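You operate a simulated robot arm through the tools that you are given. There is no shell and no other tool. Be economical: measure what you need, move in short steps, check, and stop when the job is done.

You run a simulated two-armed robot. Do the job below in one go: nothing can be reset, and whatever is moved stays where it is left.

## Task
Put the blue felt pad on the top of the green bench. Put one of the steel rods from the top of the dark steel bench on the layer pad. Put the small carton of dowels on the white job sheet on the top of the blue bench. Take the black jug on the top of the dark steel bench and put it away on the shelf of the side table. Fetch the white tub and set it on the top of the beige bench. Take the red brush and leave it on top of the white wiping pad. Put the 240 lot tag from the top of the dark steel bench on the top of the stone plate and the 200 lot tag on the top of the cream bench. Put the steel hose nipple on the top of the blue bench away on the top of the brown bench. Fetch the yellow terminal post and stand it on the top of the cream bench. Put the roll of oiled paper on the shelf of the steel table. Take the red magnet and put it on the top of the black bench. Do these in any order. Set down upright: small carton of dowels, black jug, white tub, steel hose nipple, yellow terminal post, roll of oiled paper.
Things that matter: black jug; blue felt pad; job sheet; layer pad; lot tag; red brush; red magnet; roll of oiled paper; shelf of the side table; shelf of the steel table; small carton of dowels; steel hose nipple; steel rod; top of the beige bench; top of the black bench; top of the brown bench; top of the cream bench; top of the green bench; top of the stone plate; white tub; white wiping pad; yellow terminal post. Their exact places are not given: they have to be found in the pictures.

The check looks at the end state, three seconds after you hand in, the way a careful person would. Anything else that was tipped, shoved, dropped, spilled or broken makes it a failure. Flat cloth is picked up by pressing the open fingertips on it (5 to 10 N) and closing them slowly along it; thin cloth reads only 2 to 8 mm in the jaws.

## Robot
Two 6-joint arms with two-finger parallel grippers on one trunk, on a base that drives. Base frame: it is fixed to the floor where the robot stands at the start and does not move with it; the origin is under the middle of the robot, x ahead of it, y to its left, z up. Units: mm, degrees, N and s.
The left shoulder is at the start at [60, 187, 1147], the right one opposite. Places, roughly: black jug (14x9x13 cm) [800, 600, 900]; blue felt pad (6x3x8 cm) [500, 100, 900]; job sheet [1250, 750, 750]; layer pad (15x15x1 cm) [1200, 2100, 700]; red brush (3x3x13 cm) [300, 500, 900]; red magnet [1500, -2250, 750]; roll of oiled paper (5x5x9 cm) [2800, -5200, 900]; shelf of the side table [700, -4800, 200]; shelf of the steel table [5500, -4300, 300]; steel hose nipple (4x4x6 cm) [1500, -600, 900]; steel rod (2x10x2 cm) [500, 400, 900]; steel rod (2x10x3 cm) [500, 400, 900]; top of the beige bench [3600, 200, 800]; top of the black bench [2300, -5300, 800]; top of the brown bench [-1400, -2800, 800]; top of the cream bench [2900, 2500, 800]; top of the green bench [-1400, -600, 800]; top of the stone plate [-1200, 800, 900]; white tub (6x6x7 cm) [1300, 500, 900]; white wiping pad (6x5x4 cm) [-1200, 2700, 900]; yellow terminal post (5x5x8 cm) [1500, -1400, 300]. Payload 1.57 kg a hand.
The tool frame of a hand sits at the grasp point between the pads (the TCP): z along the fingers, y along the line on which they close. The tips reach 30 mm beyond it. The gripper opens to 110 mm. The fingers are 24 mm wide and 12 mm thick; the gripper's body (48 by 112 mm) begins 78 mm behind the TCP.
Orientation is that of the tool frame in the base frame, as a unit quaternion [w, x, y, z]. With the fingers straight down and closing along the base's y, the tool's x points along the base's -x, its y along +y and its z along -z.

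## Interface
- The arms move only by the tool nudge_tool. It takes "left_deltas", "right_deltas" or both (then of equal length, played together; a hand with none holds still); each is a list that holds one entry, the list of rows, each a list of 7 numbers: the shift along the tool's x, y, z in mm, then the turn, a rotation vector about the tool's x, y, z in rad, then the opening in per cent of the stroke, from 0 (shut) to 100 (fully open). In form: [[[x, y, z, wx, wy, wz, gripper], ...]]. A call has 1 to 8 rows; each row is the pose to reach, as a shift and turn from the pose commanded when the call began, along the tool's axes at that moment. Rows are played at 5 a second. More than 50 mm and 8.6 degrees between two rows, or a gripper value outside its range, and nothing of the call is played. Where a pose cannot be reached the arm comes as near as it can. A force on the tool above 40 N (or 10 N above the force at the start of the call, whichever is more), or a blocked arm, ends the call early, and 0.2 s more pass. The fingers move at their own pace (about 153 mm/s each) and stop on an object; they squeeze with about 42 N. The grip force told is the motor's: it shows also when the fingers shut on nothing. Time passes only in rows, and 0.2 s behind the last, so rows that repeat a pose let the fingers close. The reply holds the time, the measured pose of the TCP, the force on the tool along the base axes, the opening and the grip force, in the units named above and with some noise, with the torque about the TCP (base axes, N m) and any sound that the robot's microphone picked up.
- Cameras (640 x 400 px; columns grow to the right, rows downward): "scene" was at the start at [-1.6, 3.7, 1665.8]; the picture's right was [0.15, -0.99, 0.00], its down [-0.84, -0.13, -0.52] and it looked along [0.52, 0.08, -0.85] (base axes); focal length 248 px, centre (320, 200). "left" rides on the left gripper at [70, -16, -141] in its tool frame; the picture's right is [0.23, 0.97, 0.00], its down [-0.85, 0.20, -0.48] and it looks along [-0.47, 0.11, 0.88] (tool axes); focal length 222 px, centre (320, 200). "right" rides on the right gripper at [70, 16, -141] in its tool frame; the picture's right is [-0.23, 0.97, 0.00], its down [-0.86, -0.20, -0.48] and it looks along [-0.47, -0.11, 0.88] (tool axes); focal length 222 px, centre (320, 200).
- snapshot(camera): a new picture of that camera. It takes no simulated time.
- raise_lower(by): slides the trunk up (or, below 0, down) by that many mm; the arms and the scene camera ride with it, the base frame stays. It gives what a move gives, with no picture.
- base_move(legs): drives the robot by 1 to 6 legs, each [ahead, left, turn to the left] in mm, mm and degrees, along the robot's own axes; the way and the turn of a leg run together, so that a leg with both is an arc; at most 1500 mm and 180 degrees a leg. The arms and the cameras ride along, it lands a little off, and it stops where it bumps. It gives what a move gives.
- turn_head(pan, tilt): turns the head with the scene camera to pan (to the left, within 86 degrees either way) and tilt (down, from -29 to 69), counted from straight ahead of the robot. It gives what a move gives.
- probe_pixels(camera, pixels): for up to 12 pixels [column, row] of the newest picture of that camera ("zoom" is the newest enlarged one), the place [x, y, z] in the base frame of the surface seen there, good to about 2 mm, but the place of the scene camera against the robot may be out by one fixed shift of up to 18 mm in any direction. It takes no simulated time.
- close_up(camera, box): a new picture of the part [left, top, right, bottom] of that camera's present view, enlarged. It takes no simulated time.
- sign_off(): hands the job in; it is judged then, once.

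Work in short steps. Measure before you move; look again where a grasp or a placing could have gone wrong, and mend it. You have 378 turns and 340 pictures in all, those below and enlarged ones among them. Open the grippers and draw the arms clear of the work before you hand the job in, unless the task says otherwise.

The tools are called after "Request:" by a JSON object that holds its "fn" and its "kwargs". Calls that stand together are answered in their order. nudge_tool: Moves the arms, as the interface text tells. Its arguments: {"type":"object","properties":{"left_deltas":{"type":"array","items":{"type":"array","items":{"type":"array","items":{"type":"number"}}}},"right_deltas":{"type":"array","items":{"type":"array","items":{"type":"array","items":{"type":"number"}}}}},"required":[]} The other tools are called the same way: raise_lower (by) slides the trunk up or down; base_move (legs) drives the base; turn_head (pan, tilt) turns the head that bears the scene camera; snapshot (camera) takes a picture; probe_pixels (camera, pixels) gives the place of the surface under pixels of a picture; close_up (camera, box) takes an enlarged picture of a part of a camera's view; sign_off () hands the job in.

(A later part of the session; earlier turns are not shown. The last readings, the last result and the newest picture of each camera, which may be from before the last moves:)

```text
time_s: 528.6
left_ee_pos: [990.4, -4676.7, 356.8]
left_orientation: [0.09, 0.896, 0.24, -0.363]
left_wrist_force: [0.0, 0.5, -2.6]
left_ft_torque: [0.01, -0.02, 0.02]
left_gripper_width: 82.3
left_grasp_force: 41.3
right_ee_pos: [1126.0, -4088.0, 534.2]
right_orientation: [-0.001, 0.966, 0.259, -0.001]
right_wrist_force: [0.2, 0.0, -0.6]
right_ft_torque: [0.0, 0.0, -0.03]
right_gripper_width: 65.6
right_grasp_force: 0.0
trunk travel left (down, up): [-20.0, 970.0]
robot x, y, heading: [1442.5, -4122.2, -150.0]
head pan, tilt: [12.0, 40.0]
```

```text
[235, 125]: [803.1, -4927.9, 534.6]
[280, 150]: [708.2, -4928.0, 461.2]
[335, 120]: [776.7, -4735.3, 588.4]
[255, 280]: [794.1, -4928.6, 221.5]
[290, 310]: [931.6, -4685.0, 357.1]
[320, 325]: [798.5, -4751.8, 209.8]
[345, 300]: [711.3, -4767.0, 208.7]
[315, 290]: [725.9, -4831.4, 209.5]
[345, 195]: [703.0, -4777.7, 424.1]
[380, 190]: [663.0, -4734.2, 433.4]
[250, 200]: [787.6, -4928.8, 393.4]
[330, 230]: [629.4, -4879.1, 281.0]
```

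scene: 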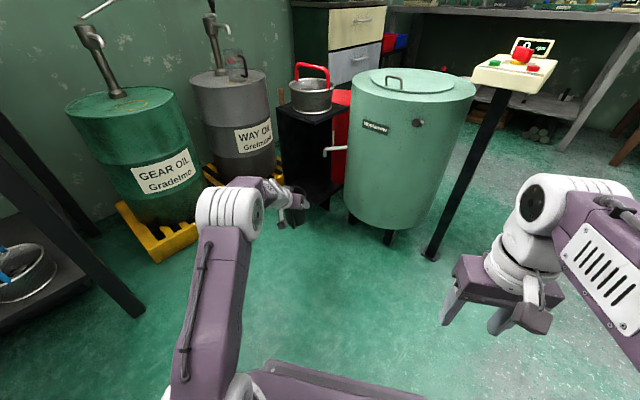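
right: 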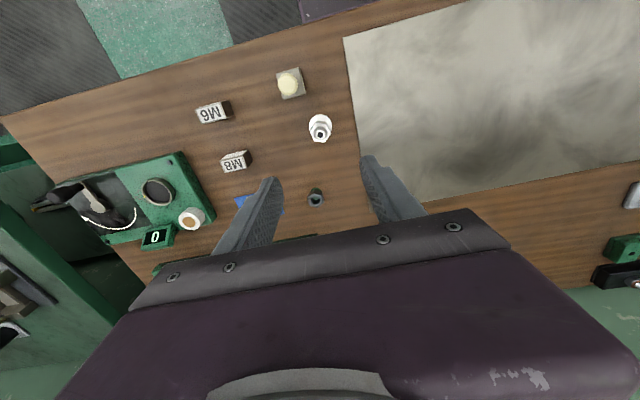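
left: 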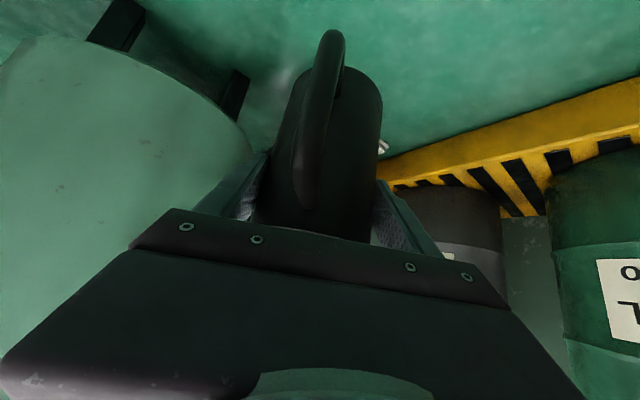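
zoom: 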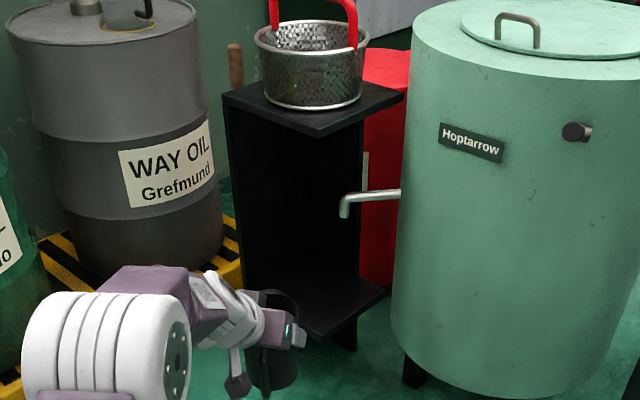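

The drum's spout tip pokes in at (703,-4778, z≈430). I aim the jug at (745,-4850), left of it. I lower 22 mm with the arm and drive in, first 200 mm.

Request:
{"fn": "nudge_tool", "kwargs": {"left_deltas": [[[15.5, 0, 15.5, 0, 0, 0, 0]]]}}

Request:
{"fn": "base_move", "kwargs": {"legs": [[200, 28, 0]]}}

Request:
{"fn": "snapshot", "kwargs": {"camera": "scene"}}

Request:
{"fn": "close_up", "kwargs": {"camera": "scene", "box": [220, 70, 400, 270]}}

```text
time_s: 529.0
left_ee_pos: [991.0, -4675.9, 335.7]
left_orientation: [0.09, 0.895, 0.241, -0.364]
left_wrist_force: [-0.8, 0.2, -2.8]
left_ft_torque: [-0.04, 0.0, -0.02]
left_gripper_width: 81.9
left_grasp_force: 42.2
right_ee_pos: [1125.1, -4089.0, 536.5]
right_orientation: [0.0, 0.966, 0.259, 0.0]
right_wrist_force: [-1.0, 0.1, 0.2]
right_ft_torque: [-0.02, -0.04, 0.0]
right_gripper_width: 65.9
right_grasp_force: 0.1
trunk travel left (down, up): [-20.0, 970.0]
robot x, y, heading: [1446.4, -4118.6, -150.0]
head pan, tilt: [12.0, 40.0]
```

```text
time_s: 530.6
left_ee_pos: [830.7, -4800.5, 335.2]
left_orientation: [0.09, 0.896, 0.239, -0.363]
left_wrist_force: [-1.2, -0.4, -3.0]
left_ft_torque: [0.0, 0.01, -0.04]
left_gripper_width: 81.7
left_grasp_force: 42.1
right_ee_pos: [964.5, -4213.2, 534.2]
right_orientation: [0.001, 0.966, 0.257, 0.001]
right_wrist_force: [0.2, -0.6, 0.0]
right_ft_torque: [0.03, -0.02, 0.0]
right_gripper_width: 66.2
right_grasp_force: 0.1
trunk travel left (down, up): [-20.0, 970.0]
robot x, y, heading: [1285.2, -4244.9, -149.9]
head pan, tilt: [12.0, 40.0]
```

```text
183 pictures are left
```

scene: 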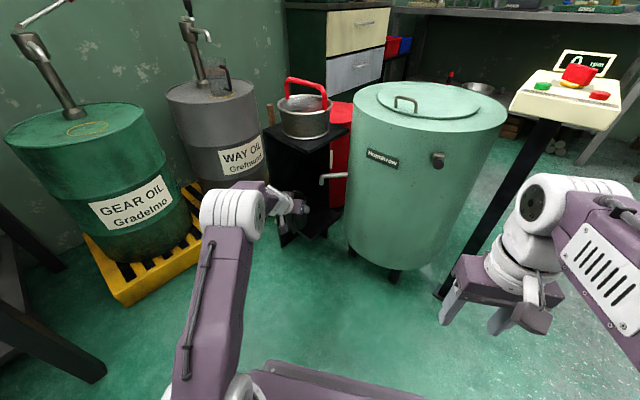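

```text
2.00 times, centred on (310, 170) of scene
```

zoom: 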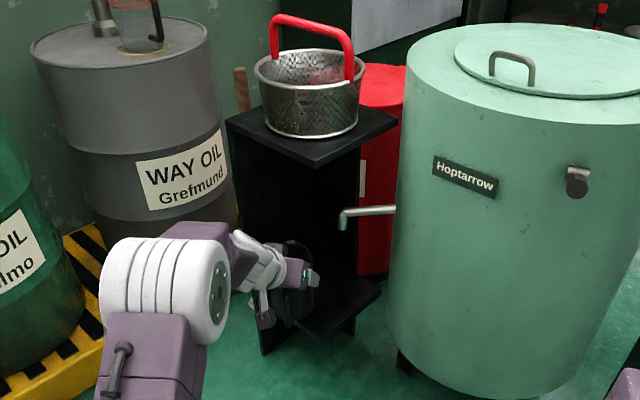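

On track. I drive the remaining 98 mm in.

Request:
{"fn": "base_move", "kwargs": {"legs": [[98, 0, 0]]}}

Request:
{"fn": "close_up", "kwargs": {"camera": "scene", "box": [220, 70, 400, 270]}}

Request:
{"fn": "snapshot", "kwargs": {"camera": "left"}}

```text
time_s: 531.8
left_ee_pos: [744.6, -4848.5, 335.6]
left_orientation: [0.089, 0.896, 0.239, -0.364]
left_wrist_force: [-0.7, -0.8, -2.5]
left_ft_torque: [-0.02, 0.03, 0.02]
left_gripper_width: 81.9
left_grasp_force: 41.9
right_ee_pos: [878.4, -4262.4, 535.5]
right_orientation: [-0.001, 0.966, 0.258, 0.0]
right_wrist_force: [-0.9, -0.2, 0.1]
right_ft_torque: [-0.01, -0.01, -0.03]
right_gripper_width: 65.9
right_grasp_force: 0.1
trunk travel left (down, up): [-20.0, 970.0]
robot x, y, heading: [1200.9, -4298.0, -150.1]
head pan, tilt: [12.0, 40.0]
```

```text
2.00 times, centred on (310, 170) of scene
```

zoom: 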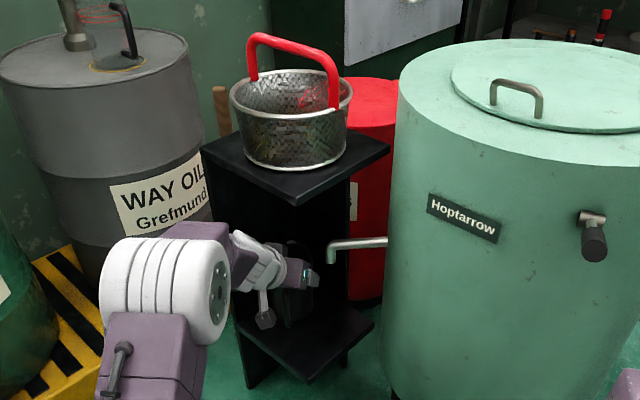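

```text
180 pictures are left
```

left: 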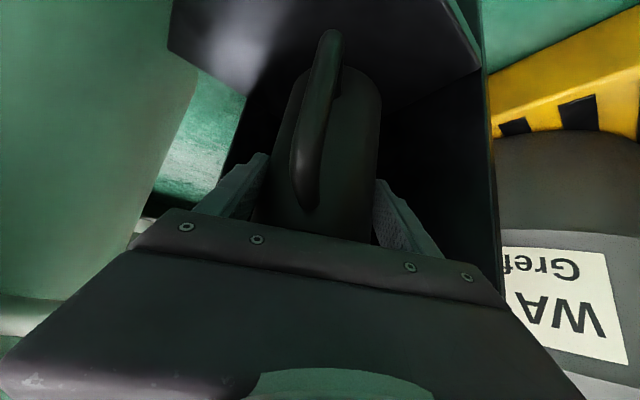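

I read the shelf height from the wrist camera and lower to just above it.

Request:
{"fn": "probe_pixels", "kwargs": {"camera": "left", "pixels": [[260, 40], [400, 60], [200, 40], [470, 55], [250, 90], [440, 20]]}}

Request:
{"fn": "nudge_tool", "kwargs": {"left_deltas": [[[7, 0, 7, 0, 0, 0, 0], [14, 0, 14, 0, 0, 0, 0]]]}}

```text
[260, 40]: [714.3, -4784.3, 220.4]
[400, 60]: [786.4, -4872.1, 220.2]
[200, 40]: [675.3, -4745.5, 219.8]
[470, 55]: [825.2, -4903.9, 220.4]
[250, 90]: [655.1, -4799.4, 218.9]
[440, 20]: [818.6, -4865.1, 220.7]
```

```text
time_s: 532.4
left_ee_pos: [745.7, -4850.6, 316.4]
left_orientation: [0.091, 0.896, 0.24, -0.363]
left_wrist_force: [-0.5, 0.3, -2.7]
left_ft_torque: [-0.01, -0.01, 0.01]
left_gripper_width: 82.0
left_grasp_force: 41.9
right_ee_pos: [878.4, -4263.0, 536.0]
right_orientation: [-0.001, 0.966, 0.258, -0.001]
right_wrist_force: [0.0, -1.0, -0.2]
right_ft_torque: [-0.01, -0.03, 0.02]
right_gripper_width: 65.9
right_grasp_force: 0.0
trunk travel left (down, up): [-20.0, 970.0]
robot x, y, heading: [1199.7, -4294.9, -150.1]
head pan, tilt: [12.0, 40.0]
```

Shelf is z=220. I go on in 2 mm steps to contact.

Request:
{"fn": "nudge_tool", "kwargs": {"left_deltas": [[[1.4, 0, 1.4, 0, 0, 0, 0], [2.8, 0, 2.8, 0, 0, 0, 0], [4.2, 0, 4.2, 0, 0, 0, 0], [5.6, 0, 5.6, 0, 0, 0, 0]]]}}

```text
time_s: 533.4
left_ee_pos: [743.9, -4850.2, 310.6]
left_orientation: [0.091, 0.895, 0.239, -0.366]
left_wrist_force: [1.9, 1.2, 16.6]
left_ft_torque: [0.59, -0.1, -0.16]
left_gripper_width: 81.8
left_grasp_force: 41.6
right_ee_pos: [878.7, -4261.8, 535.5]
right_orientation: [0.0, 0.966, 0.258, -0.001]
right_wrist_force: [-0.2, -1.7, -0.3]
right_ft_torque: [-0.02, 0.0, -0.02]
right_gripper_width: 65.8
right_grasp_force: 0.2
trunk travel left (down, up): [-20.0, 970.0]
robot x, y, heading: [1196.0, -4297.8, -149.8]
head pan, tilt: [12.0, 40.0]
```

Touching at one side (torque 0.6 Nm). I press 1.5 mm more so it levels, then open just a little.

Request:
{"fn": "nudge_tool", "kwargs": {"left_deltas": [[[0.8, 0, 0.8, 0, 0, 0, 0], [0.8, 0, 0.8, 0, 0, 0, 78], [0.8, 0, 0.8, 0, 0, 0, 82], [0, 0, 0, 0, 0, 0, 95], [0, 0, 0, 0, 0, 0, 100]]]}}

Request:
{"fn": "snapshot", "kwargs": {"camera": "left"}}

```text
time_s: 534.6
left_ee_pos: [745.5, -4848.8, 309.2]
left_orientation: [0.088, 0.896, 0.239, -0.363]
left_wrist_force: [0.2, -0.2, 0.5]
left_ft_torque: [-0.01, -0.04, 0.0]
left_gripper_width: 110.1
left_grasp_force: 0.1
right_ee_pos: [879.1, -4261.9, 535.0]
right_orientation: [0.0, 0.966, 0.257, 0.001]
right_wrist_force: [-0.1, -0.6, -0.3]
right_ft_torque: [0.0, 0.01, 0.01]
right_gripper_width: 66.1
right_grasp_force: 0.0
trunk travel left (down, up): [-20.0, 970.0]
robot x, y, heading: [1199.3, -4295.7, -150.1]
head pan, tilt: [12.0, 40.0]
```

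```text
179 pictures are left
```

left: 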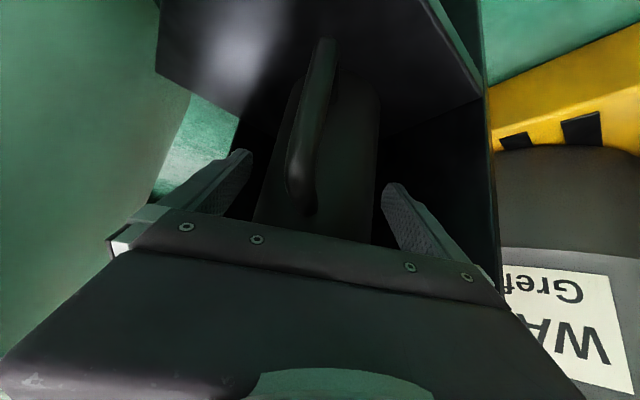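

The jug stands alone on the shelf. I withdraw along the tool axis, then check it.

Request:
{"fn": "nudge_tool", "kwargs": {"left_deltas": [[[0, 0, -25, 0, 0, 0, 100], [0, 0, -55, 0, 0, 0, 100], [0, 0, -90, 0, 0, 0, 100], [0, 0, -120, 0, 0, 0, 100]]]}}

Request:
{"fn": "snapshot", "kwargs": {"camera": "left"}}

```text
time_s: 535.6
left_ee_pos: [816.8, -4808.7, 393.8]
left_orientation: [0.089, 0.896, 0.239, -0.362]
left_wrist_force: [0.0, 0.1, -0.7]
left_ft_torque: [-0.01, 0.0, -0.01]
left_gripper_width: 109.8
left_grasp_force: 0.0
right_ee_pos: [877.8, -4262.3, 536.4]
right_orientation: [0.0, 0.966, 0.258, -0.001]
right_wrist_force: [-0.1, -0.4, 0.1]
right_ft_torque: [0.01, 0.0, 0.01]
right_gripper_width: 66.0
right_grasp_force: 0.1
trunk travel left (down, up): [-20.0, 970.0]
robot x, y, heading: [1197.5, -4299.0, -149.9]
head pan, tilt: [12.0, 40.0]
```

```text
178 pictures are left
```

left: 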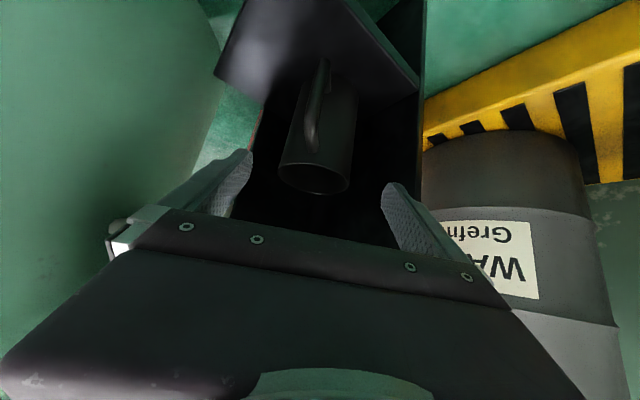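

The jug stands upright on the shelf. I back off, raise the trunk and straighten the left hand.

Request:
{"fn": "base_move", "kwargs": {"legs": [[-350, 0, 0]]}}

Request:
{"fn": "raise_lower", "kwargs": {"by": 400}}

Request:
{"fn": "raise_lower", "kwargs": {"by": 355}}

Request:
{"fn": "nudge_tool", "kwargs": {"left_deltas": [[[-6, 0, -18, 0, 0.098, 0, 80], [-12, 0, -36, 0, 0.196, 0, 80], [-18, 0, -54, 0, 0.294, 0, 80], [-24, 0, -72, 0, 0.392, 0, 80], [-30, 0, -90, 0, 0.49, 0, 80], [-36, 0, -108, 0, 0.589, 0, 80], [-42, 0, -122, 0, 0.687, 0, 80], [-46, 0, -131, 0, 0.785, 0, 80]]]}}

Request:
{"fn": "base_move", "kwargs": {"legs": [[0, 0, -30], [-620, 0, 0], [0, -1400, 0], [0, -290, 0]]}}

```text
time_s: 537.9
left_ee_pos: [1119.5, -4633.9, 394.5]
left_orientation: [0.089, 0.896, 0.239, -0.363]
left_wrist_force: [-0.9, -1.3, -0.2]
left_ft_torque: [0.0, 0.02, 0.0]
left_gripper_width: 110.0
left_grasp_force: 0.1
right_ee_pos: [1183.0, -4086.5, 534.5]
right_orientation: [0.0, 0.967, 0.256, 0.001]
right_wrist_force: [0.5, 0.0, -0.3]
right_ft_torque: [0.01, 0.01, 0.02]
right_gripper_width: 66.2
right_grasp_force: 0.0
trunk travel left (down, up): [-20.0, 970.0]
robot x, y, heading: [1503.3, -4124.5, -150.0]
head pan, tilt: [12.0, 40.0]
```

```text
time_s: 541.7
left_ee_pos: [1119.4, -4633.1, 794.3]
left_orientation: [0.09, 0.896, 0.239, -0.363]
left_wrist_force: [-0.2, 0.3, 0.3]
left_ft_torque: [-0.02, -0.02, -0.01]
left_gripper_width: 110.1
left_grasp_force: 0.1
right_ee_pos: [1184.1, -4087.2, 933.3]
right_orientation: [0.001, 0.967, 0.256, 0.0]
right_wrist_force: [0.4, 0.1, -0.2]
right_ft_torque: [0.01, -0.01, 0.0]
right_gripper_width: 65.8
right_grasp_force: 0.1
trunk travel left (down, up): [-420.0, 570.0]
robot x, y, heading: [1504.4, -4119.7, -150.2]
head pan, tilt: [12.0, 40.0]
```

```text
time_s: 545.1
left_ee_pos: [1120.7, -4634.2, 1147.9]
left_orientation: [0.089, 0.896, 0.239, -0.363]
left_wrist_force: [0.1, 0.4, -0.8]
left_ft_torque: [-0.01, -0.01, -0.02]
left_gripper_width: 110.2
left_grasp_force: 0.1
right_ee_pos: [1183.1, -4086.9, 1289.8]
right_orientation: [0.0, 0.967, 0.256, 0.001]
right_wrist_force: [-0.6, 0.6, -0.5]
right_ft_torque: [-0.01, -0.01, -0.02]
right_gripper_width: 66.0
right_grasp_force: 0.0
trunk travel left (down, up): [-775.0, 215.0]
robot x, y, heading: [1504.5, -4118.1, -150.3]
head pan, tilt: [12.0, 40.0]
```

```text
time_s: 546.9
left_ee_pos: [1179.5, -4601.1, 1268.9]
left_orientation: [-0.009, 0.967, 0.254, 0.01]
left_wrist_force: [-0.5, 1.2, 0.1]
left_ft_torque: [-0.02, -0.02, 0.0]
left_gripper_width: 88.0
left_grasp_force: 0.1
left hand out of reach, approached as far as the arm can: row 1, 8
right_ee_pos: [1181.2, -4086.9, 1289.3]
right_orientation: [-0.001, 0.966, 0.257, 0.0]
right_wrist_force: [0.6, 0.2, 0.2]
right_ft_torque: [-0.01, -0.01, -0.04]
right_gripper_width: 66.1
right_grasp_force: 0.1
trunk travel left (down, up): [-775.0, 215.0]
robot x, y, heading: [1502.2, -4123.1, -150.3]
head pan, tilt: [12.0, 40.0]
```

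```text
time_s: 560.0
left_ee_pos: [1602.3, -2697.3, 1269.3]
left_orientation: [-0.007, 1.0, 0.0, 0.008]
left_wrist_force: [0.6, 0.2, 0.4]
left_ft_torque: [0.02, 0.01, -0.02]
left_gripper_width: 88.1
left_grasp_force: 0.0
right_ee_pos: [1859.5, -2251.0, 1291.6]
right_orientation: [0.0, 1.0, 0.002, -0.001]
right_wrist_force: [0.0, -0.1, 0.1]
right_ft_torque: [0.0, -0.03, -0.01]
right_gripper_width: 66.1
right_grasp_force: 0.1
trunk travel left (down, up): [-775.0, 215.0]
robot x, y, heading: [2122.5, -2434.6, -179.8]
head pan, tilt: [12.0, 40.0]
```

I drive 190 mm closer and bring the right hand over the magnet.

Request:
{"fn": "base_move", "kwargs": {"legs": [[190, 0, 0]]}}

Request:
{"fn": "nudge_tool", "kwargs": {"right_deltas": [[[-24, 0, 30, 0, 0, 0, 80], [-48, 0, 60, 0, 0, 0, 80], [-72, 0, 95, 0, 0, 0, 80], [-96, 0, 130, 0, 0, 0, 80], [-115, 0, 165, 0, 0, 0, 80], [-115, 0, 200, 0, 0, 0, 80]]]}}

Request:
{"fn": "snapshot", "kwargs": {"camera": "right"}}

```text
time_s: 561.6
left_ee_pos: [1417.3, -2696.6, 1271.4]
left_orientation: [-0.006, 1.0, 0.0, 0.008]
left_wrist_force: [0.2, 0.4, 0.3]
left_ft_torque: [-0.04, 0.01, -0.02]
left_gripper_width: 88.2
left_grasp_force: 0.1
right_ee_pos: [1673.2, -2250.7, 1290.4]
right_orientation: [0.0, 1.0, 0.002, -0.002]
right_wrist_force: [0.4, -0.1, 0.3]
right_ft_torque: [0.0, 0.04, 0.02]
right_gripper_width: 66.0
right_grasp_force: 0.0
trunk travel left (down, up): [-775.0, 215.0]
robot x, y, heading: [1931.2, -2439.2, -179.9]
head pan, tilt: [12.0, 40.0]
```

```text
time_s: 563.0
left_ee_pos: [1414.5, -2695.4, 1267.4]
left_orientation: [-0.007, 1.0, -0.002, 0.009]
left_wrist_force: [-0.4, 0.2, -0.8]
left_ft_torque: [0.02, -0.01, 0.02]
left_gripper_width: 88.1
left_grasp_force: 0.1
right_ee_pos: [1556.0, -2250.4, 1090.7]
right_orientation: [-0.001, 1.0, 0.003, 0.0]
right_wrist_force: [0.6, -0.7, 0.1]
right_ft_torque: [-0.01, 0.01, 0.0]
right_gripper_width: 88.1
right_grasp_force: 0.1
trunk travel left (down, up): [-775.0, 215.0]
robot x, y, heading: [1933.3, -2442.3, -179.5]
head pan, tilt: [12.0, 40.0]
```

```text
177 pictures are left
```

right: 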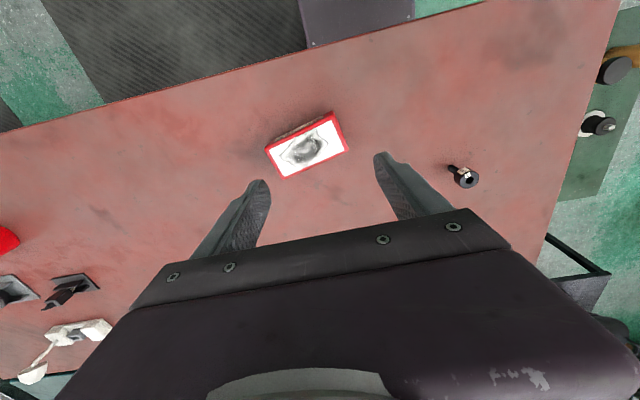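

Request:
{"fn": "close_up", "kwargs": {"camera": "right", "box": [250, 100, 370, 190]}}

Request:
{"fn": "probe_pixels", "kwargs": {"camera": "zoom", "pixels": [[175, 215], [410, 90], [465, 215], [235, 345], [320, 215], [300, 120], [270, 150], [440, 160]]}}

```text
4.44 times, centred on (310, 145) of right
```

zoom: 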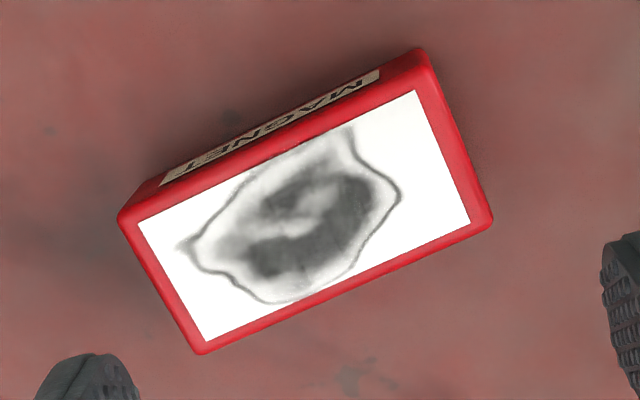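

```text
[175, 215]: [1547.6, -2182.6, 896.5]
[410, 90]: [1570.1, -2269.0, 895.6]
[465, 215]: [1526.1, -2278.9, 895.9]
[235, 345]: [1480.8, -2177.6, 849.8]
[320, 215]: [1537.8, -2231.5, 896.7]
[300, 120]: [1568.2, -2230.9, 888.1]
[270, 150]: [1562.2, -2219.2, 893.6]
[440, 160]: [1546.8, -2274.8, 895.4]
```

The magnet block is ~110 × 54 × 46 mm, centre (1539,-2227), so I grip it across the short side: turn the hand +1.25 rad, in two calls.

Request:
{"fn": "nudge_tool", "kwargs": {"right_deltas": [[[0, 0, 0, 0, 0, 0.125, 80], [0, 0, 0, 0, 0, 0.25, 80], [4, 0, 0, 0, 0, 0.375, 80], [8, -6, 0, 0, 0, 0.5, 80], [12, -12, 0, 0, 0, 0.625, 80], [16, -24, 0, 0, 0, 0.75, 80]]]}}

Request:
{"fn": "nudge_tool", "kwargs": {"right_deltas": [[[0, 0, 0, 0, 0, 0.125, 80], [0, 0, 0, 0, 0, 0.25, 80], [0, 0, 0, 0, 0, 0.375, 80], [0, 0, 0, 0, 0, 0.5, 80]]]}}

Request:
{"fn": "snapshot", "kwargs": {"camera": "right"}}

```text
time_s: 564.4
left_ee_pos: [1414.2, -2695.3, 1270.0]
left_orientation: [-0.006, 1.0, 0.0, 0.008]
left_wrist_force: [-0.2, -0.1, -0.2]
left_ft_torque: [0.0, 0.04, 0.0]
left_gripper_width: 87.9
left_grasp_force: 0.1
right_ee_pos: [1570.5, -2224.9, 1090.4]
right_orientation: [0.0, 0.931, -0.366, 0.0]
right_wrist_force: [-0.7, 0.2, -0.1]
right_ft_torque: [-0.02, 0.01, 0.02]
right_gripper_width: 88.2
right_grasp_force: 0.0
trunk travel left (down, up): [-775.0, 215.0]
robot x, y, heading: [1934.7, -2440.7, -179.9]
head pan, tilt: [12.0, 40.0]
```

```text
time_s: 565.4
left_ee_pos: [1413.9, -2695.3, 1269.8]
left_orientation: [-0.006, 1.0, 0.0, 0.009]
left_wrist_force: [0.5, 0.7, 0.0]
left_ft_torque: [0.0, 0.02, 0.02]
left_gripper_width: 87.9
left_grasp_force: 0.0
right_ee_pos: [1570.6, -2225.8, 1091.1]
right_orientation: [0.0, 0.812, -0.584, 0.0]
right_wrist_force: [1.2, 0.8, -0.3]
right_ft_torque: [0.02, 0.01, 0.0]
right_gripper_width: 88.0
right_grasp_force: 0.0
trunk travel left (down, up): [-775.0, 215.0]
robot x, y, heading: [1930.0, -2438.9, -179.7]
head pan, tilt: [12.0, 40.0]
```

```text
175 pictures are left
```

right: 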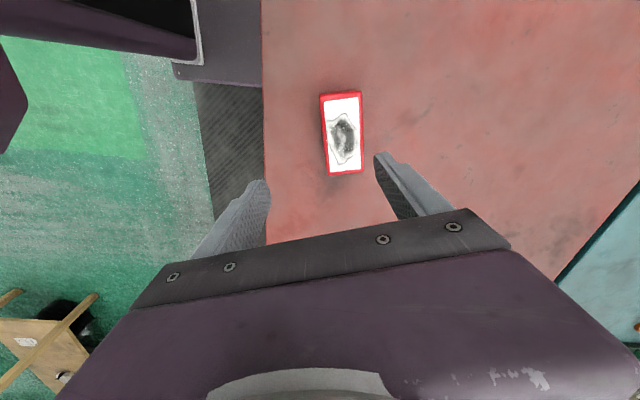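

I probe the corners again in this view to refine angle and centre.

Request:
{"fn": "close_up", "kwargs": {"camera": "right", "box": [290, 80, 400, 190]}}

Request:
{"fn": "probe_pixels", "kwargs": {"camera": "zoom", "pixels": [[255, 60], [375, 50], [390, 320], [285, 335], [250, 200], [390, 190], [320, 190]]}}

```text
3.64 times, centred on (345, 135) of right
```

zoom: 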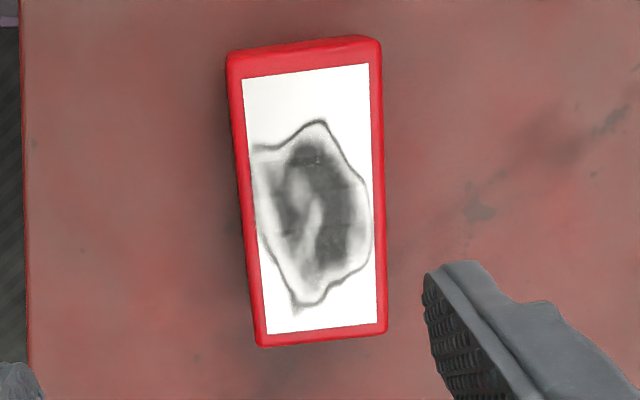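

```text
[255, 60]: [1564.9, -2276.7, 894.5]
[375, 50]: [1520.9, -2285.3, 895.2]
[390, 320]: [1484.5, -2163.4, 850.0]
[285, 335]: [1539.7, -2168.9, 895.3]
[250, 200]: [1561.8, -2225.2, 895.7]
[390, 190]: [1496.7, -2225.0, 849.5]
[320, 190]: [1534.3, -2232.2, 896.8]
```

Refined: centre (1534,-2227), 0.13 rad more turn. I move over, lower to TCP z≈886 and close.

Request:
{"fn": "nudge_tool", "kwargs": {"right_deltas": [[[-5, 18, 10, 0, 0, 0.066, 80], [-10.6, 35, 40, 0, 0, 0.132, 80], [-10.6, 35, 85, 0, 0, 0.132, 80], [-10.6, 35, 130, 0, 0, 0.132, 80], [-10.6, 35, 170, 0, 0, 0.132, 80], [-10.6, 35, 205, 0, 0, 0.132, 80], [-10.6, 35, 205, 0, 0, 0.132, 0], [-10.6, 35, 205, 0, 0, 0.132, 0]]]}}

Request:
{"fn": "close_up", "kwargs": {"camera": "right", "box": [200, 80, 440, 240]}}

```text
time_s: 567.2
left_ee_pos: [1414.1, -2695.5, 1269.6]
left_orientation: [-0.007, 1.0, 0.0, 0.009]
left_wrist_force: [1.2, 0.8, -0.2]
left_ft_torque: [-0.02, 0.02, 0.01]
left_gripper_width: 88.2
left_grasp_force: 0.1
right_ee_pos: [1533.8, -2227.4, 883.9]
right_orientation: [0.0, 0.772, -0.635, 0.0]
right_wrist_force: [0.1, -0.2, 0.5]
right_ft_torque: [-0.01, -0.01, 0.0]
right_gripper_width: 60.0
right_grasp_force: 42.2
trunk travel left (down, up): [-775.0, 215.0]
robot x, y, heading: [1929.2, -2437.6, -179.7]
head pan, tilt: [12.0, 40.0]
```

```text
2.50 times, centred on (320, 160) of right
```

zoom: 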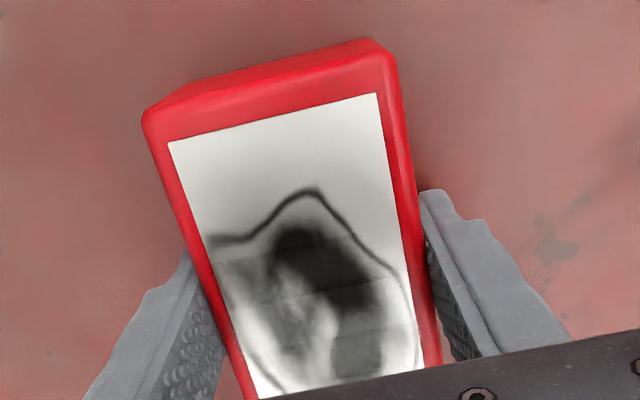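

Gripped at 60 mm. I lift it and check.

Request:
{"fn": "nudge_tool", "kwargs": {"right_deltas": [[[0, 0, -30, 0, 0, 0, 0], [0, 0, -75, 0, 0, 0, 0], [0, 0, -120, 0, 0, 0, 0], [0, 0, -165, 0, 0, 0, 0], [0, 0, -210, 0, 0, 0, 0], [0, 0, -245, 0, 0, 0, 0]]]}}

Request:
{"fn": "snapshot", "kwargs": {"camera": "right"}}

```text
time_s: 568.6
left_ee_pos: [1414.8, -2695.3, 1269.6]
left_orientation: [-0.006, 1.0, -0.001, 0.009]
left_wrist_force: [0.4, -0.4, 0.3]
left_ft_torque: [0.02, -0.01, 0.0]
left_gripper_width: 87.6
left_grasp_force: 0.0
right_ee_pos: [1534.9, -2227.2, 1130.8]
right_orientation: [0.0, 0.772, -0.636, 0.0]
right_wrist_force: [0.7, -0.5, -1.7]
right_ft_torque: [-0.03, 0.01, -0.01]
right_gripper_width: 59.6
right_grasp_force: 41.7
trunk travel left (down, up): [-775.0, 215.0]
robot x, y, heading: [1933.2, -2436.2, -179.3]
head pan, tilt: [12.0, 40.0]
```

```text
172 pictures are left
```

right: 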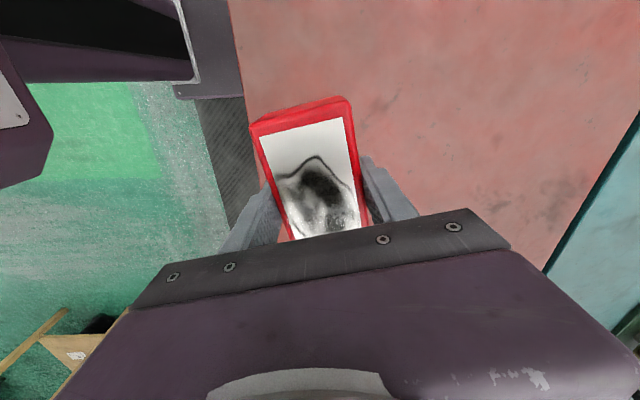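

The magnet is held. I drive to the black bench: back off, turn to heading -90° and go ahead.

Request:
{"fn": "base_move", "kwargs": {"legs": [[-250, 0, 0], [0, 0, 89.5], [1500, 0, 0], [250, 0, 0]]}}

Request:
{"fn": "turn_head", "kwargs": {"pan": 0, "tilt": 35}}

Request:
{"fn": "snapshot", "kwargs": {"camera": "scene"}}

```text
time_s: 582.8
left_ee_pos: [2413.6, -4736.4, 1269.7]
left_orientation: [-0.01, 0.713, 0.701, 0.002]
left_wrist_force: [0.0, -0.2, 0.7]
left_ft_torque: [-0.01, 0.01, 0.0]
left_gripper_width: 87.8
left_grasp_force: 0.1
right_ee_pos: [1946.8, -4608.9, 1130.4]
right_orientation: [0.001, 0.996, 0.088, 0.0]
right_wrist_force: [1.1, -0.2, -3.2]
right_ft_torque: [0.02, -0.01, 0.0]
right_gripper_width: 59.7
right_grasp_force: 42.0
trunk travel left (down, up): [-775.0, 215.0]
robot x, y, heading: [2162.6, -4216.1, -90.7]
head pan, tilt: [12.0, 40.0]
```

```text
time_s: 583.5
left_ee_pos: [2413.0, -4738.8, 1269.2]
left_orientation: [-0.011, 0.713, 0.701, 0.003]
left_wrist_force: [-0.1, -0.5, -0.7]
left_ft_torque: [0.01, 0.01, -0.02]
left_gripper_width: 87.8
left_grasp_force: 0.1
right_ee_pos: [1946.2, -4610.9, 1129.4]
right_orientation: [-0.001, 0.996, 0.089, 0.0]
right_wrist_force: [0.1, 0.6, -1.2]
right_ft_torque: [0.0, 0.0, 0.01]
right_gripper_width: 59.8
right_grasp_force: 42.9
trunk travel left (down, up): [-775.0, 215.0]
robot x, y, heading: [2164.5, -4216.5, -90.6]
head pan, tilt: [0.0, 35.0]
```

```text
171 pictures are left
```

scene: 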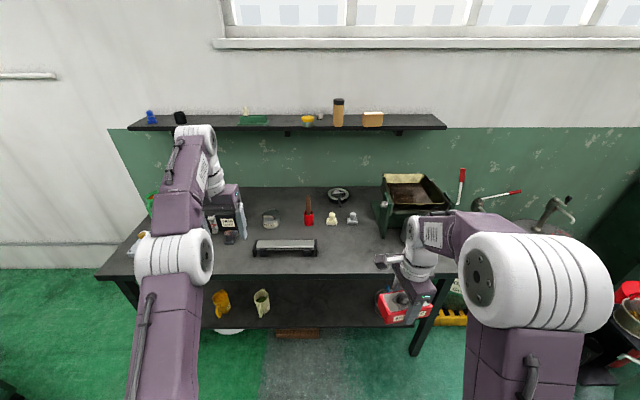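

I enlarge the black bench and measure the free area and the roll.

Request:
{"fn": "close_up", "kwargs": {"camera": "scene", "box": [90, 160, 450, 360]}}

Request:
{"fn": "probe_pixels", "kwargs": {"camera": "scene", "pixels": [[350, 265], [350, 245], [330, 260], [370, 230], [250, 270], [285, 247], [225, 215], [143, 235], [380, 275], [300, 228], [352, 218]]}}

```text
1.78 times, centred on (270, 260) of scene
```

zoom: 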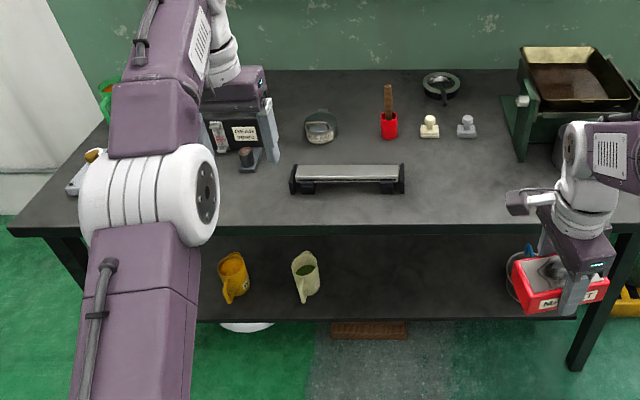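

```text
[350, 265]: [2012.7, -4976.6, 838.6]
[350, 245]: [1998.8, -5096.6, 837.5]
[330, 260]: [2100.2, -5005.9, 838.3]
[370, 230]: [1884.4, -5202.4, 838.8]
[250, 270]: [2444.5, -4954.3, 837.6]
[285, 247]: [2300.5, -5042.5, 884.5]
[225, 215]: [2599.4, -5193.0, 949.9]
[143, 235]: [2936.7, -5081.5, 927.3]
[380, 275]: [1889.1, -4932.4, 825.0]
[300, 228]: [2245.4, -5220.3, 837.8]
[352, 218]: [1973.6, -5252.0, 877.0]
```

Free area around (2000,-5045). I drive so the magnet comes over it.

Request:
{"fn": "base_move", "kwargs": {"legs": [[432, 53, 0.6]]}}

Request:
{"fn": "snapshot", "kwargs": {"camera": "right"}}

Request:
{"fn": "snapshot", "kwargs": {"camera": "left"}}

```text
time_s: 586.2
left_ee_pos: [2469.5, -5164.7, 1270.9]
left_orientation: [-0.009, 0.708, 0.706, 0.001]
left_wrist_force: [0.0, -0.6, 0.5]
left_ft_torque: [0.0, -0.02, 0.01]
left_gripper_width: 87.9
left_grasp_force: 0.0
right_ee_pos: [2002.3, -5044.4, 1131.1]
right_orientation: [0.0, 0.995, 0.095, 0.0]
right_wrist_force: [0.3, 0.0, -1.9]
right_ft_torque: [0.01, 0.0, 0.02]
right_gripper_width: 59.8
right_grasp_force: 42.3
trunk travel left (down, up): [-775.0, 215.0]
robot x, y, heading: [2210.6, -4648.6, -89.7]
head pan, tilt: [0.0, 35.0]
```

```text
169 pictures are left
```

right: 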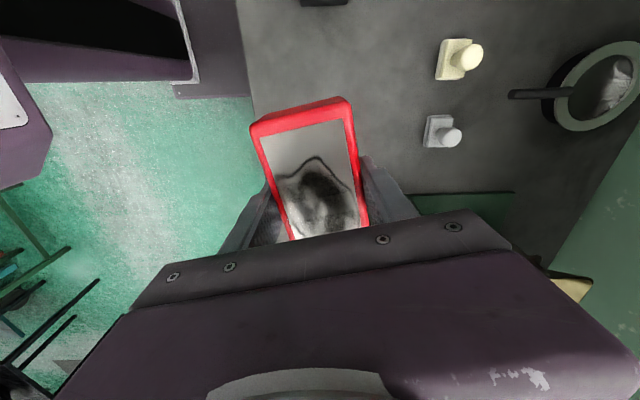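

```text
168 pictures are left
```

left: 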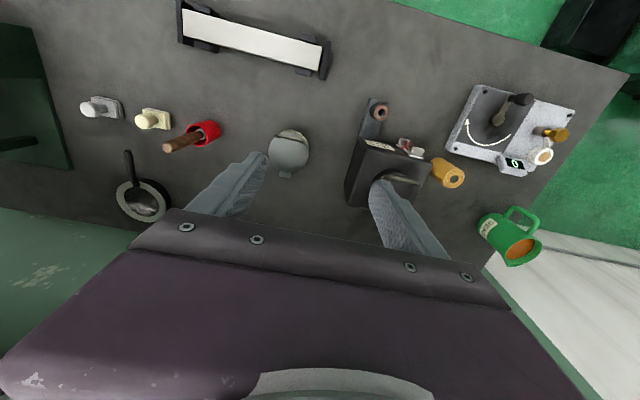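

Spot is clear. I lower the magnet and probe the tan roll seen by the left camera at (450,172).

Request:
{"fn": "probe_pixels", "kwargs": {"camera": "left", "pixels": [[450, 175], [455, 183], [440, 165], [432, 160], [400, 150], [520, 160], [340, 50], [290, 150]]}}

Request:
{"fn": "nudge_tool", "kwargs": {"right_deltas": [[[0, 0, 45, 0, 0, 0, 0], [0, 0, 90, 0, 0, 0, 0], [0, 0, 135, 0, 0, 0, 0], [0, 0, 180, 0, 0, 0, 0], [0, 0, 220, 0, 0, 0, 0], [0, 0, 240, 0, 0, 0, 0], [0, 0, 244, 0, 0, 0, 0]]]}}

Request:
{"fn": "nudge_tool", "kwargs": {"right_deltas": [[[0, 0, 2, 0, 0, 0, 0], [0, 0, 4, 0, 0, 0, 0], [0, 0, 6, 0, 0, 0, 0]]]}}

```text
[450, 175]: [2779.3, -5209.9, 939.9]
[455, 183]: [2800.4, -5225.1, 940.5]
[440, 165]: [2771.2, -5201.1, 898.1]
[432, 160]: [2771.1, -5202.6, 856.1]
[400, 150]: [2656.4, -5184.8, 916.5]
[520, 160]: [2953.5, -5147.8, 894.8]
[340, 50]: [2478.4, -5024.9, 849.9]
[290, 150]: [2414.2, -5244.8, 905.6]
```

```text
time_s: 587.8
left_ee_pos: [2469.0, -5166.1, 1268.8]
left_orientation: [-0.011, 0.708, 0.706, 0.002]
left_wrist_force: [-0.9, -0.1, -0.5]
left_ft_torque: [0.0, 0.04, -0.03]
left_gripper_width: 88.1
left_grasp_force: 0.1
right_ee_pos: [2002.0, -5044.3, 886.4]
right_orientation: [0.0, 0.996, 0.095, 0.0]
right_wrist_force: [-0.2, -0.6, -2.0]
right_ft_torque: [0.01, 0.0, 0.0]
right_gripper_width: 59.7
right_grasp_force: 42.4
trunk travel left (down, up): [-775.0, 215.0]
robot x, y, heading: [2215.3, -4645.5, -90.0]
head pan, tilt: [0.0, 35.0]
```

```text
time_s: 588.6
left_ee_pos: [2472.0, -5163.8, 1271.4]
left_orientation: [-0.011, 0.709, 0.705, 0.0]
left_wrist_force: [0.0, -0.1, -1.1]
left_ft_torque: [0.0, -0.01, -0.02]
left_gripper_width: 88.2
left_grasp_force: 0.0
right_ee_pos: [2003.2, -5044.5, 882.8]
right_orientation: [0.002, 0.996, 0.095, -0.001]
right_wrist_force: [-3.3, -2.4, 27.8]
right_ft_torque: [0.67, 0.21, 0.01]
right_gripper_width: 60.2
right_grasp_force: 41.7
trunk travel left (down, up): [-775.0, 215.0]
robot x, y, heading: [2216.4, -4643.9, -89.8]
head pan, tilt: [0.0, 35.0]
```

Contact. I ease up, open, rise and undo the hand's turn.

Request:
{"fn": "nudge_tool", "kwargs": {"right_deltas": [[[0, 0, -2, 0, 0, 0, 0], [0, 0, -2, 0, 0, 0, 80], [0, 0, -2, 0, 0, 0, 80], [0, 0, -40, 0, 0, 0, 80], [0, 0, -85, 0, 0, 0, 80], [0, 0, -130, 0, 0, 0, 80], [0, 0, -175, 0, 0, -0.13, 80], [0, 0, -220, 0, 0, -0.26, 80]]]}}

Request:
{"fn": "snapshot", "kwargs": {"camera": "right"}}

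```text
time_s: 590.4
left_ee_pos: [2471.2, -5164.5, 1270.6]
left_orientation: [-0.011, 0.708, 0.706, 0.001]
left_wrist_force: [-0.7, 0.4, 0.3]
left_ft_torque: [0.0, 0.02, 0.0]
left_gripper_width: 88.1
left_grasp_force: 0.2
right_ee_pos: [2004.7, -5043.5, 1099.5]
right_orientation: [0.0, 0.974, 0.225, -0.002]
right_wrist_force: [0.3, 0.0, 0.9]
right_ft_torque: [0.01, -0.02, -0.01]
right_gripper_width: 88.0
right_grasp_force: 0.1
trunk travel left (down, up): [-775.0, 215.0]
robot x, y, heading: [2216.0, -4648.9, -90.1]
head pan, tilt: [0.0, 35.0]
```

```text
167 pictures are left
```

right: 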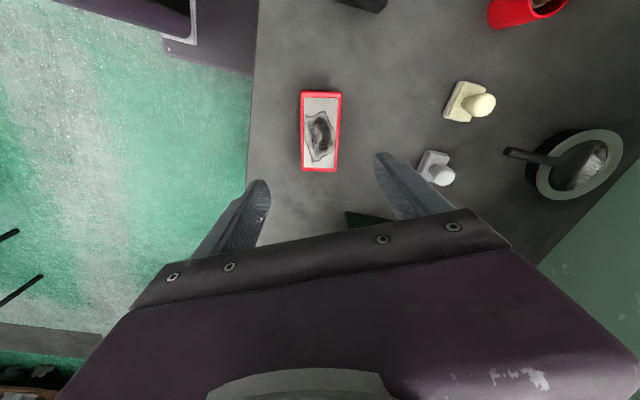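

The magnet lies on the black bench. Now I undo the right hand's turn and shift the base left to bring the left hand over the roll at about (2790,-5215).

Request:
{"fn": "nudge_tool", "kwargs": {"right_deltas": [[[0, 0, 0, 0, 0, -0.14, 80], [0, 0, 0, 0, 0, -0.28, 80], [20, 0, 0, 0, 0, -0.42, 80], [40, 0, 0, 0, 0, -0.56, 80], [60, 0, 0, 0, 0, -0.7, 80], [60, 0, 0, 0, 0, -0.84, 80], [60, 0, 0, 0, 0, -0.98, 80], [60, 0, 0, 0, 0, -1.12, 80]]], "left_deltas": [[[10, 0, 10, 0, 0, 0, 100], [20, 0, 20, 0, 0, 0, 100], [30, 0, 30, 0, 0, 0, 100], [40, 0, 40, 0, 0, 0, 100], [50, 0, 50, 0, 0, 0, 100], [50, 0, 70, 0, 0, 0, 100], [50, 0, 90, 0, 0, 0, 100], [50, 0, 110, 0, 0, 0, 100]]]}}

Request:
{"fn": "base_move", "kwargs": {"legs": [[0, 322, 0]]}}

Request:
{"fn": "snapshot", "kwargs": {"camera": "left"}}

```text
time_s: 592.2
left_ee_pos: [2471.2, -5113.5, 1160.9]
left_orientation: [-0.011, 0.709, 0.705, 0.001]
left_wrist_force: [0.8, -0.4, -1.1]
left_ft_torque: [0.0, -0.01, 0.0]
left_gripper_width: 110.2
left_grasp_force: 0.0
right_ee_pos: [2056.7, -5017.5, 1100.1]
right_orientation: [0.0, 0.706, 0.708, 0.0]
right_wrist_force: [-0.6, 0.0, -0.3]
right_ft_torque: [0.0, 0.02, -0.03]
right_gripper_width: 87.9
right_grasp_force: 0.0
trunk travel left (down, up): [-775.0, 215.0]
robot x, y, heading: [2216.3, -4643.5, -90.1]
head pan, tilt: [0.0, 35.0]
```

```text
time_s: 594.3
left_ee_pos: [2788.0, -5113.3, 1161.0]
left_orientation: [-0.01, 0.709, 0.705, 0.002]
left_wrist_force: [-0.1, -0.6, 0.2]
left_ft_torque: [-0.01, 0.02, 0.0]
left_gripper_width: 109.9
left_grasp_force: 0.1
right_ee_pos: [2376.5, -5016.8, 1100.7]
right_orientation: [0.001, 0.707, 0.707, -0.001]
right_wrist_force: [0.4, -0.6, 0.3]
right_ft_torque: [0.01, -0.03, 0.04]
right_gripper_width: 87.9
right_grasp_force: 0.0
trunk travel left (down, up): [-775.0, 215.0]
robot x, y, heading: [2537.0, -4646.5, -90.1]
head pan, tilt: [0.0, 35.0]
```

```text
166 pictures are left
```

left: 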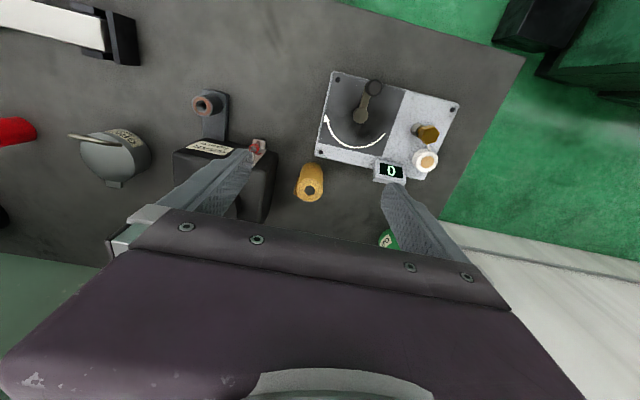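

Request:
{"fn": "close_up", "kwargs": {"camera": "left", "box": [220, 110, 420, 240]}}

Request:
{"fn": "probe_pixels", "kwargs": {"camera": "left", "pixels": [[299, 188], [322, 188], [310, 198], [311, 180], [303, 170], [272, 185], [268, 210], [345, 165], [390, 172], [250, 175], [325, 150]]}}

```text
3.08 times, centred on (320, 175) of left
```

zoom: 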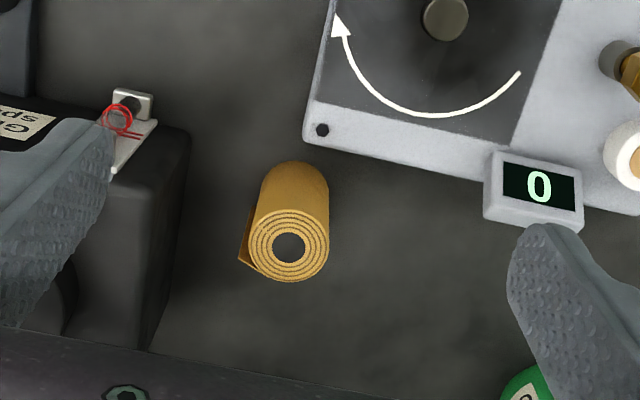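

```text
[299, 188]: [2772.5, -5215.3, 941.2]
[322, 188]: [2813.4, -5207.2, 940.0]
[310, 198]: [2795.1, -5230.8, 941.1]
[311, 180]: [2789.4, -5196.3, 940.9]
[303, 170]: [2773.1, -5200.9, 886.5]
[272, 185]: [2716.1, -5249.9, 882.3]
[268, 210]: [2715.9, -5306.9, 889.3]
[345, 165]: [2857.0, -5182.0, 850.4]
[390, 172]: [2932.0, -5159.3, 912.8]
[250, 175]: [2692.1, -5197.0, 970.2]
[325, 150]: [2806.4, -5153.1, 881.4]
```

Roll: centre (2792,-5213), top 941, Ø≈42, clear on both sides. I back the base 100 mm and pitch the left hand 45° to a pre-grasp pose.

Request:
{"fn": "base_move", "kwargs": {"legs": [[-100, 0, 0]]}}

Request:
{"fn": "nudge_tool", "kwargs": {"left_deltas": [[[-20, 1, 10, 0, -0.098, 0, 70], [-40, 1, 25, 0, -0.196, 0, 70], [-60, 2, 45, 0, -0.294, 0, 70], [-80, 2, 65, 0, -0.392, 0, 70], [-95, 3, 90, 0, -0.49, 0, 60], [-105, 3, 120, 0, -0.589, 0, 60], [-110, 4, 145, 0, -0.687, 0, 60], [-115, 4, 170, 0, -0.785, 0, 60]]]}}

Request:
{"fn": "snapshot", "kwargs": {"camera": "left"}}

```text
time_s: 595.5
left_ee_pos: [2788.6, -5016.1, 1159.1]
left_orientation: [-0.011, 0.71, 0.705, 0.003]
left_wrist_force: [-0.6, 0.1, -0.4]
left_ft_torque: [-0.01, -0.03, -0.02]
left_gripper_width: 110.2
left_grasp_force: 0.1
right_ee_pos: [2377.0, -4919.4, 1099.3]
right_orientation: [-0.001, 0.708, 0.706, 0.0]
right_wrist_force: [0.5, -0.6, -0.4]
right_ft_torque: [0.0, 0.03, 0.01]
right_gripper_width: 88.0
right_grasp_force: 0.1
trunk travel left (down, up): [-775.0, 215.0]
robot x, y, heading: [2537.9, -4549.4, -90.1]
head pan, tilt: [0.0, 35.0]
```

```text
time_s: 597.3
left_ee_pos: [2786.9, -5129.3, 985.6]
left_orientation: [0.255, 0.665, 0.648, -0.27]
left_wrist_force: [3.5, 0.1, -0.5]
left_ft_torque: [0.04, 0.21, -0.17]
left_gripper_width: 65.9
left_grasp_force: 0.1
left hand out of reach, approached as far as the arm can: row 6, 7
right_ee_pos: [2376.1, -4920.2, 1100.5]
right_orientation: [-0.001, 0.709, 0.706, 0.0]
right_wrist_force: [-0.1, 0.4, 0.2]
right_ft_torque: [0.0, -0.04, 0.01]
right_gripper_width: 88.1
right_grasp_force: 0.1
trunk travel left (down, up): [-775.0, 215.0]
robot x, y, heading: [2536.7, -4546.3, -90.2]
head pan, tilt: [0.0, 35.0]
```

```text
164 pictures are left
```

left: 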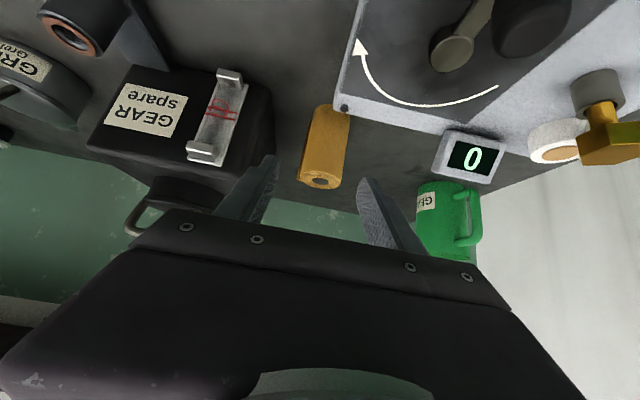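

A small side force (3.5 N) shows; I check whether the gripper touches the lever knob on the device.

Request:
{"fn": "probe_pixels", "kwargs": {"camera": "left", "pixels": [[450, 48], [480, 20], [530, 25], [400, 60], [320, 182], [308, 175], [330, 175], [325, 130], [470, 158], [345, 107]]}}

Request:
{"fn": "turn_head", "kwargs": {"pan": 20, "tilt": 50}}

Request:
{"fn": "close_up", "kwargs": {"camera": "scene", "box": [160, 60, 400, 240]}}

```text
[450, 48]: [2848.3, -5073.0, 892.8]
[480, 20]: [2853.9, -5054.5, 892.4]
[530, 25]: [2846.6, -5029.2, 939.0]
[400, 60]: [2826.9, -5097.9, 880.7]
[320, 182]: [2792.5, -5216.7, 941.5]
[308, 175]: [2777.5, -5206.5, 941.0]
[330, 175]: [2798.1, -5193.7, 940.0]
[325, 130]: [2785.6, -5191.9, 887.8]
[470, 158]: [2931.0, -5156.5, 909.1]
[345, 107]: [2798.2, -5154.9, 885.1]
```

```text
time_s: 598.1
left_ee_pos: [2786.0, -5127.0, 987.7]
left_orientation: [0.255, 0.668, 0.645, -0.27]
left_wrist_force: [0.7, 1.5, -0.6]
left_ft_torque: [0.02, 0.0, 0.01]
left_gripper_width: 66.0
left_grasp_force: 0.0
right_ee_pos: [2376.4, -4917.9, 1100.6]
right_orientation: [0.0, 0.709, 0.705, -0.001]
right_wrist_force: [0.3, 0.4, 0.3]
right_ft_torque: [-0.04, 0.04, 0.01]
right_gripper_width: 88.2
right_grasp_force: 0.0
trunk travel left (down, up): [-775.0, 215.0]
robot x, y, heading: [2533.0, -4546.4, -90.0]
head pan, tilt: [20.0, 50.0]
```

```text
2.22 times, centred on (280, 150) of scene
```

zoom: 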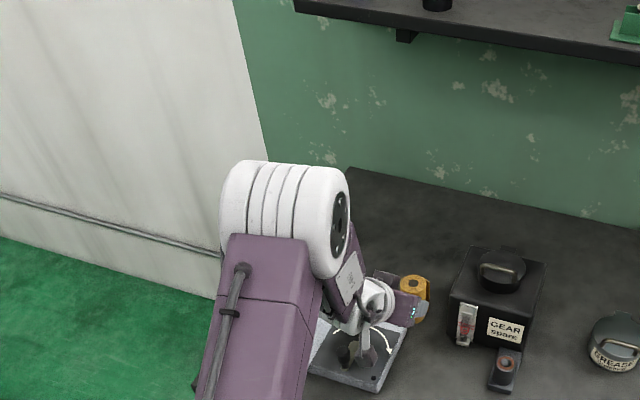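

No contact now (it was a transient). I advance along the tool axis to the roll and close.

Request:
{"fn": "nudge_tool", "kwargs": {"left_deltas": [[[-1, 5, 30, 0, 0, 0, 60], [-2, 5.5, 60, 0, 0, 0, 60], [-2, 5.5, 90, 0, 0, 0, 60], [-2, 5.5, 118, 0, 0, 0, 60]]]}}

Request:
{"fn": "snapshot", "kwargs": {"camera": "left"}}

```text
time_s: 599.1
left_ee_pos: [2794.7, -5211.9, 903.9]
left_orientation: [0.26, 0.655, 0.656, -0.27]
left_wrist_force: [-0.1, -1.2, -0.9]
left_ft_torque: [-0.04, -0.02, -0.01]
left_gripper_width: 66.0
left_grasp_force: 0.1
right_ee_pos: [2377.4, -4919.5, 1099.6]
right_orientation: [-0.001, 0.708, 0.706, 0.0]
right_wrist_force: [-0.3, -0.9, 0.5]
right_ft_torque: [0.04, -0.01, -0.02]
right_gripper_width: 87.9
right_grasp_force: 0.0
trunk travel left (down, up): [-775.0, 215.0]
robot x, y, heading: [2535.6, -4544.4, -90.0]
head pan, tilt: [20.0, 50.0]
```

```text
162 pictures are left
```

left: 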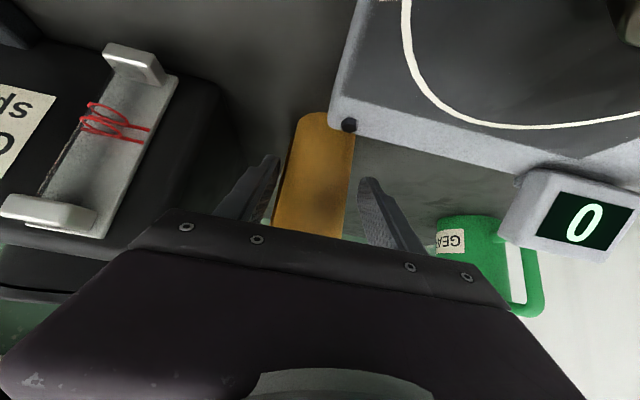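

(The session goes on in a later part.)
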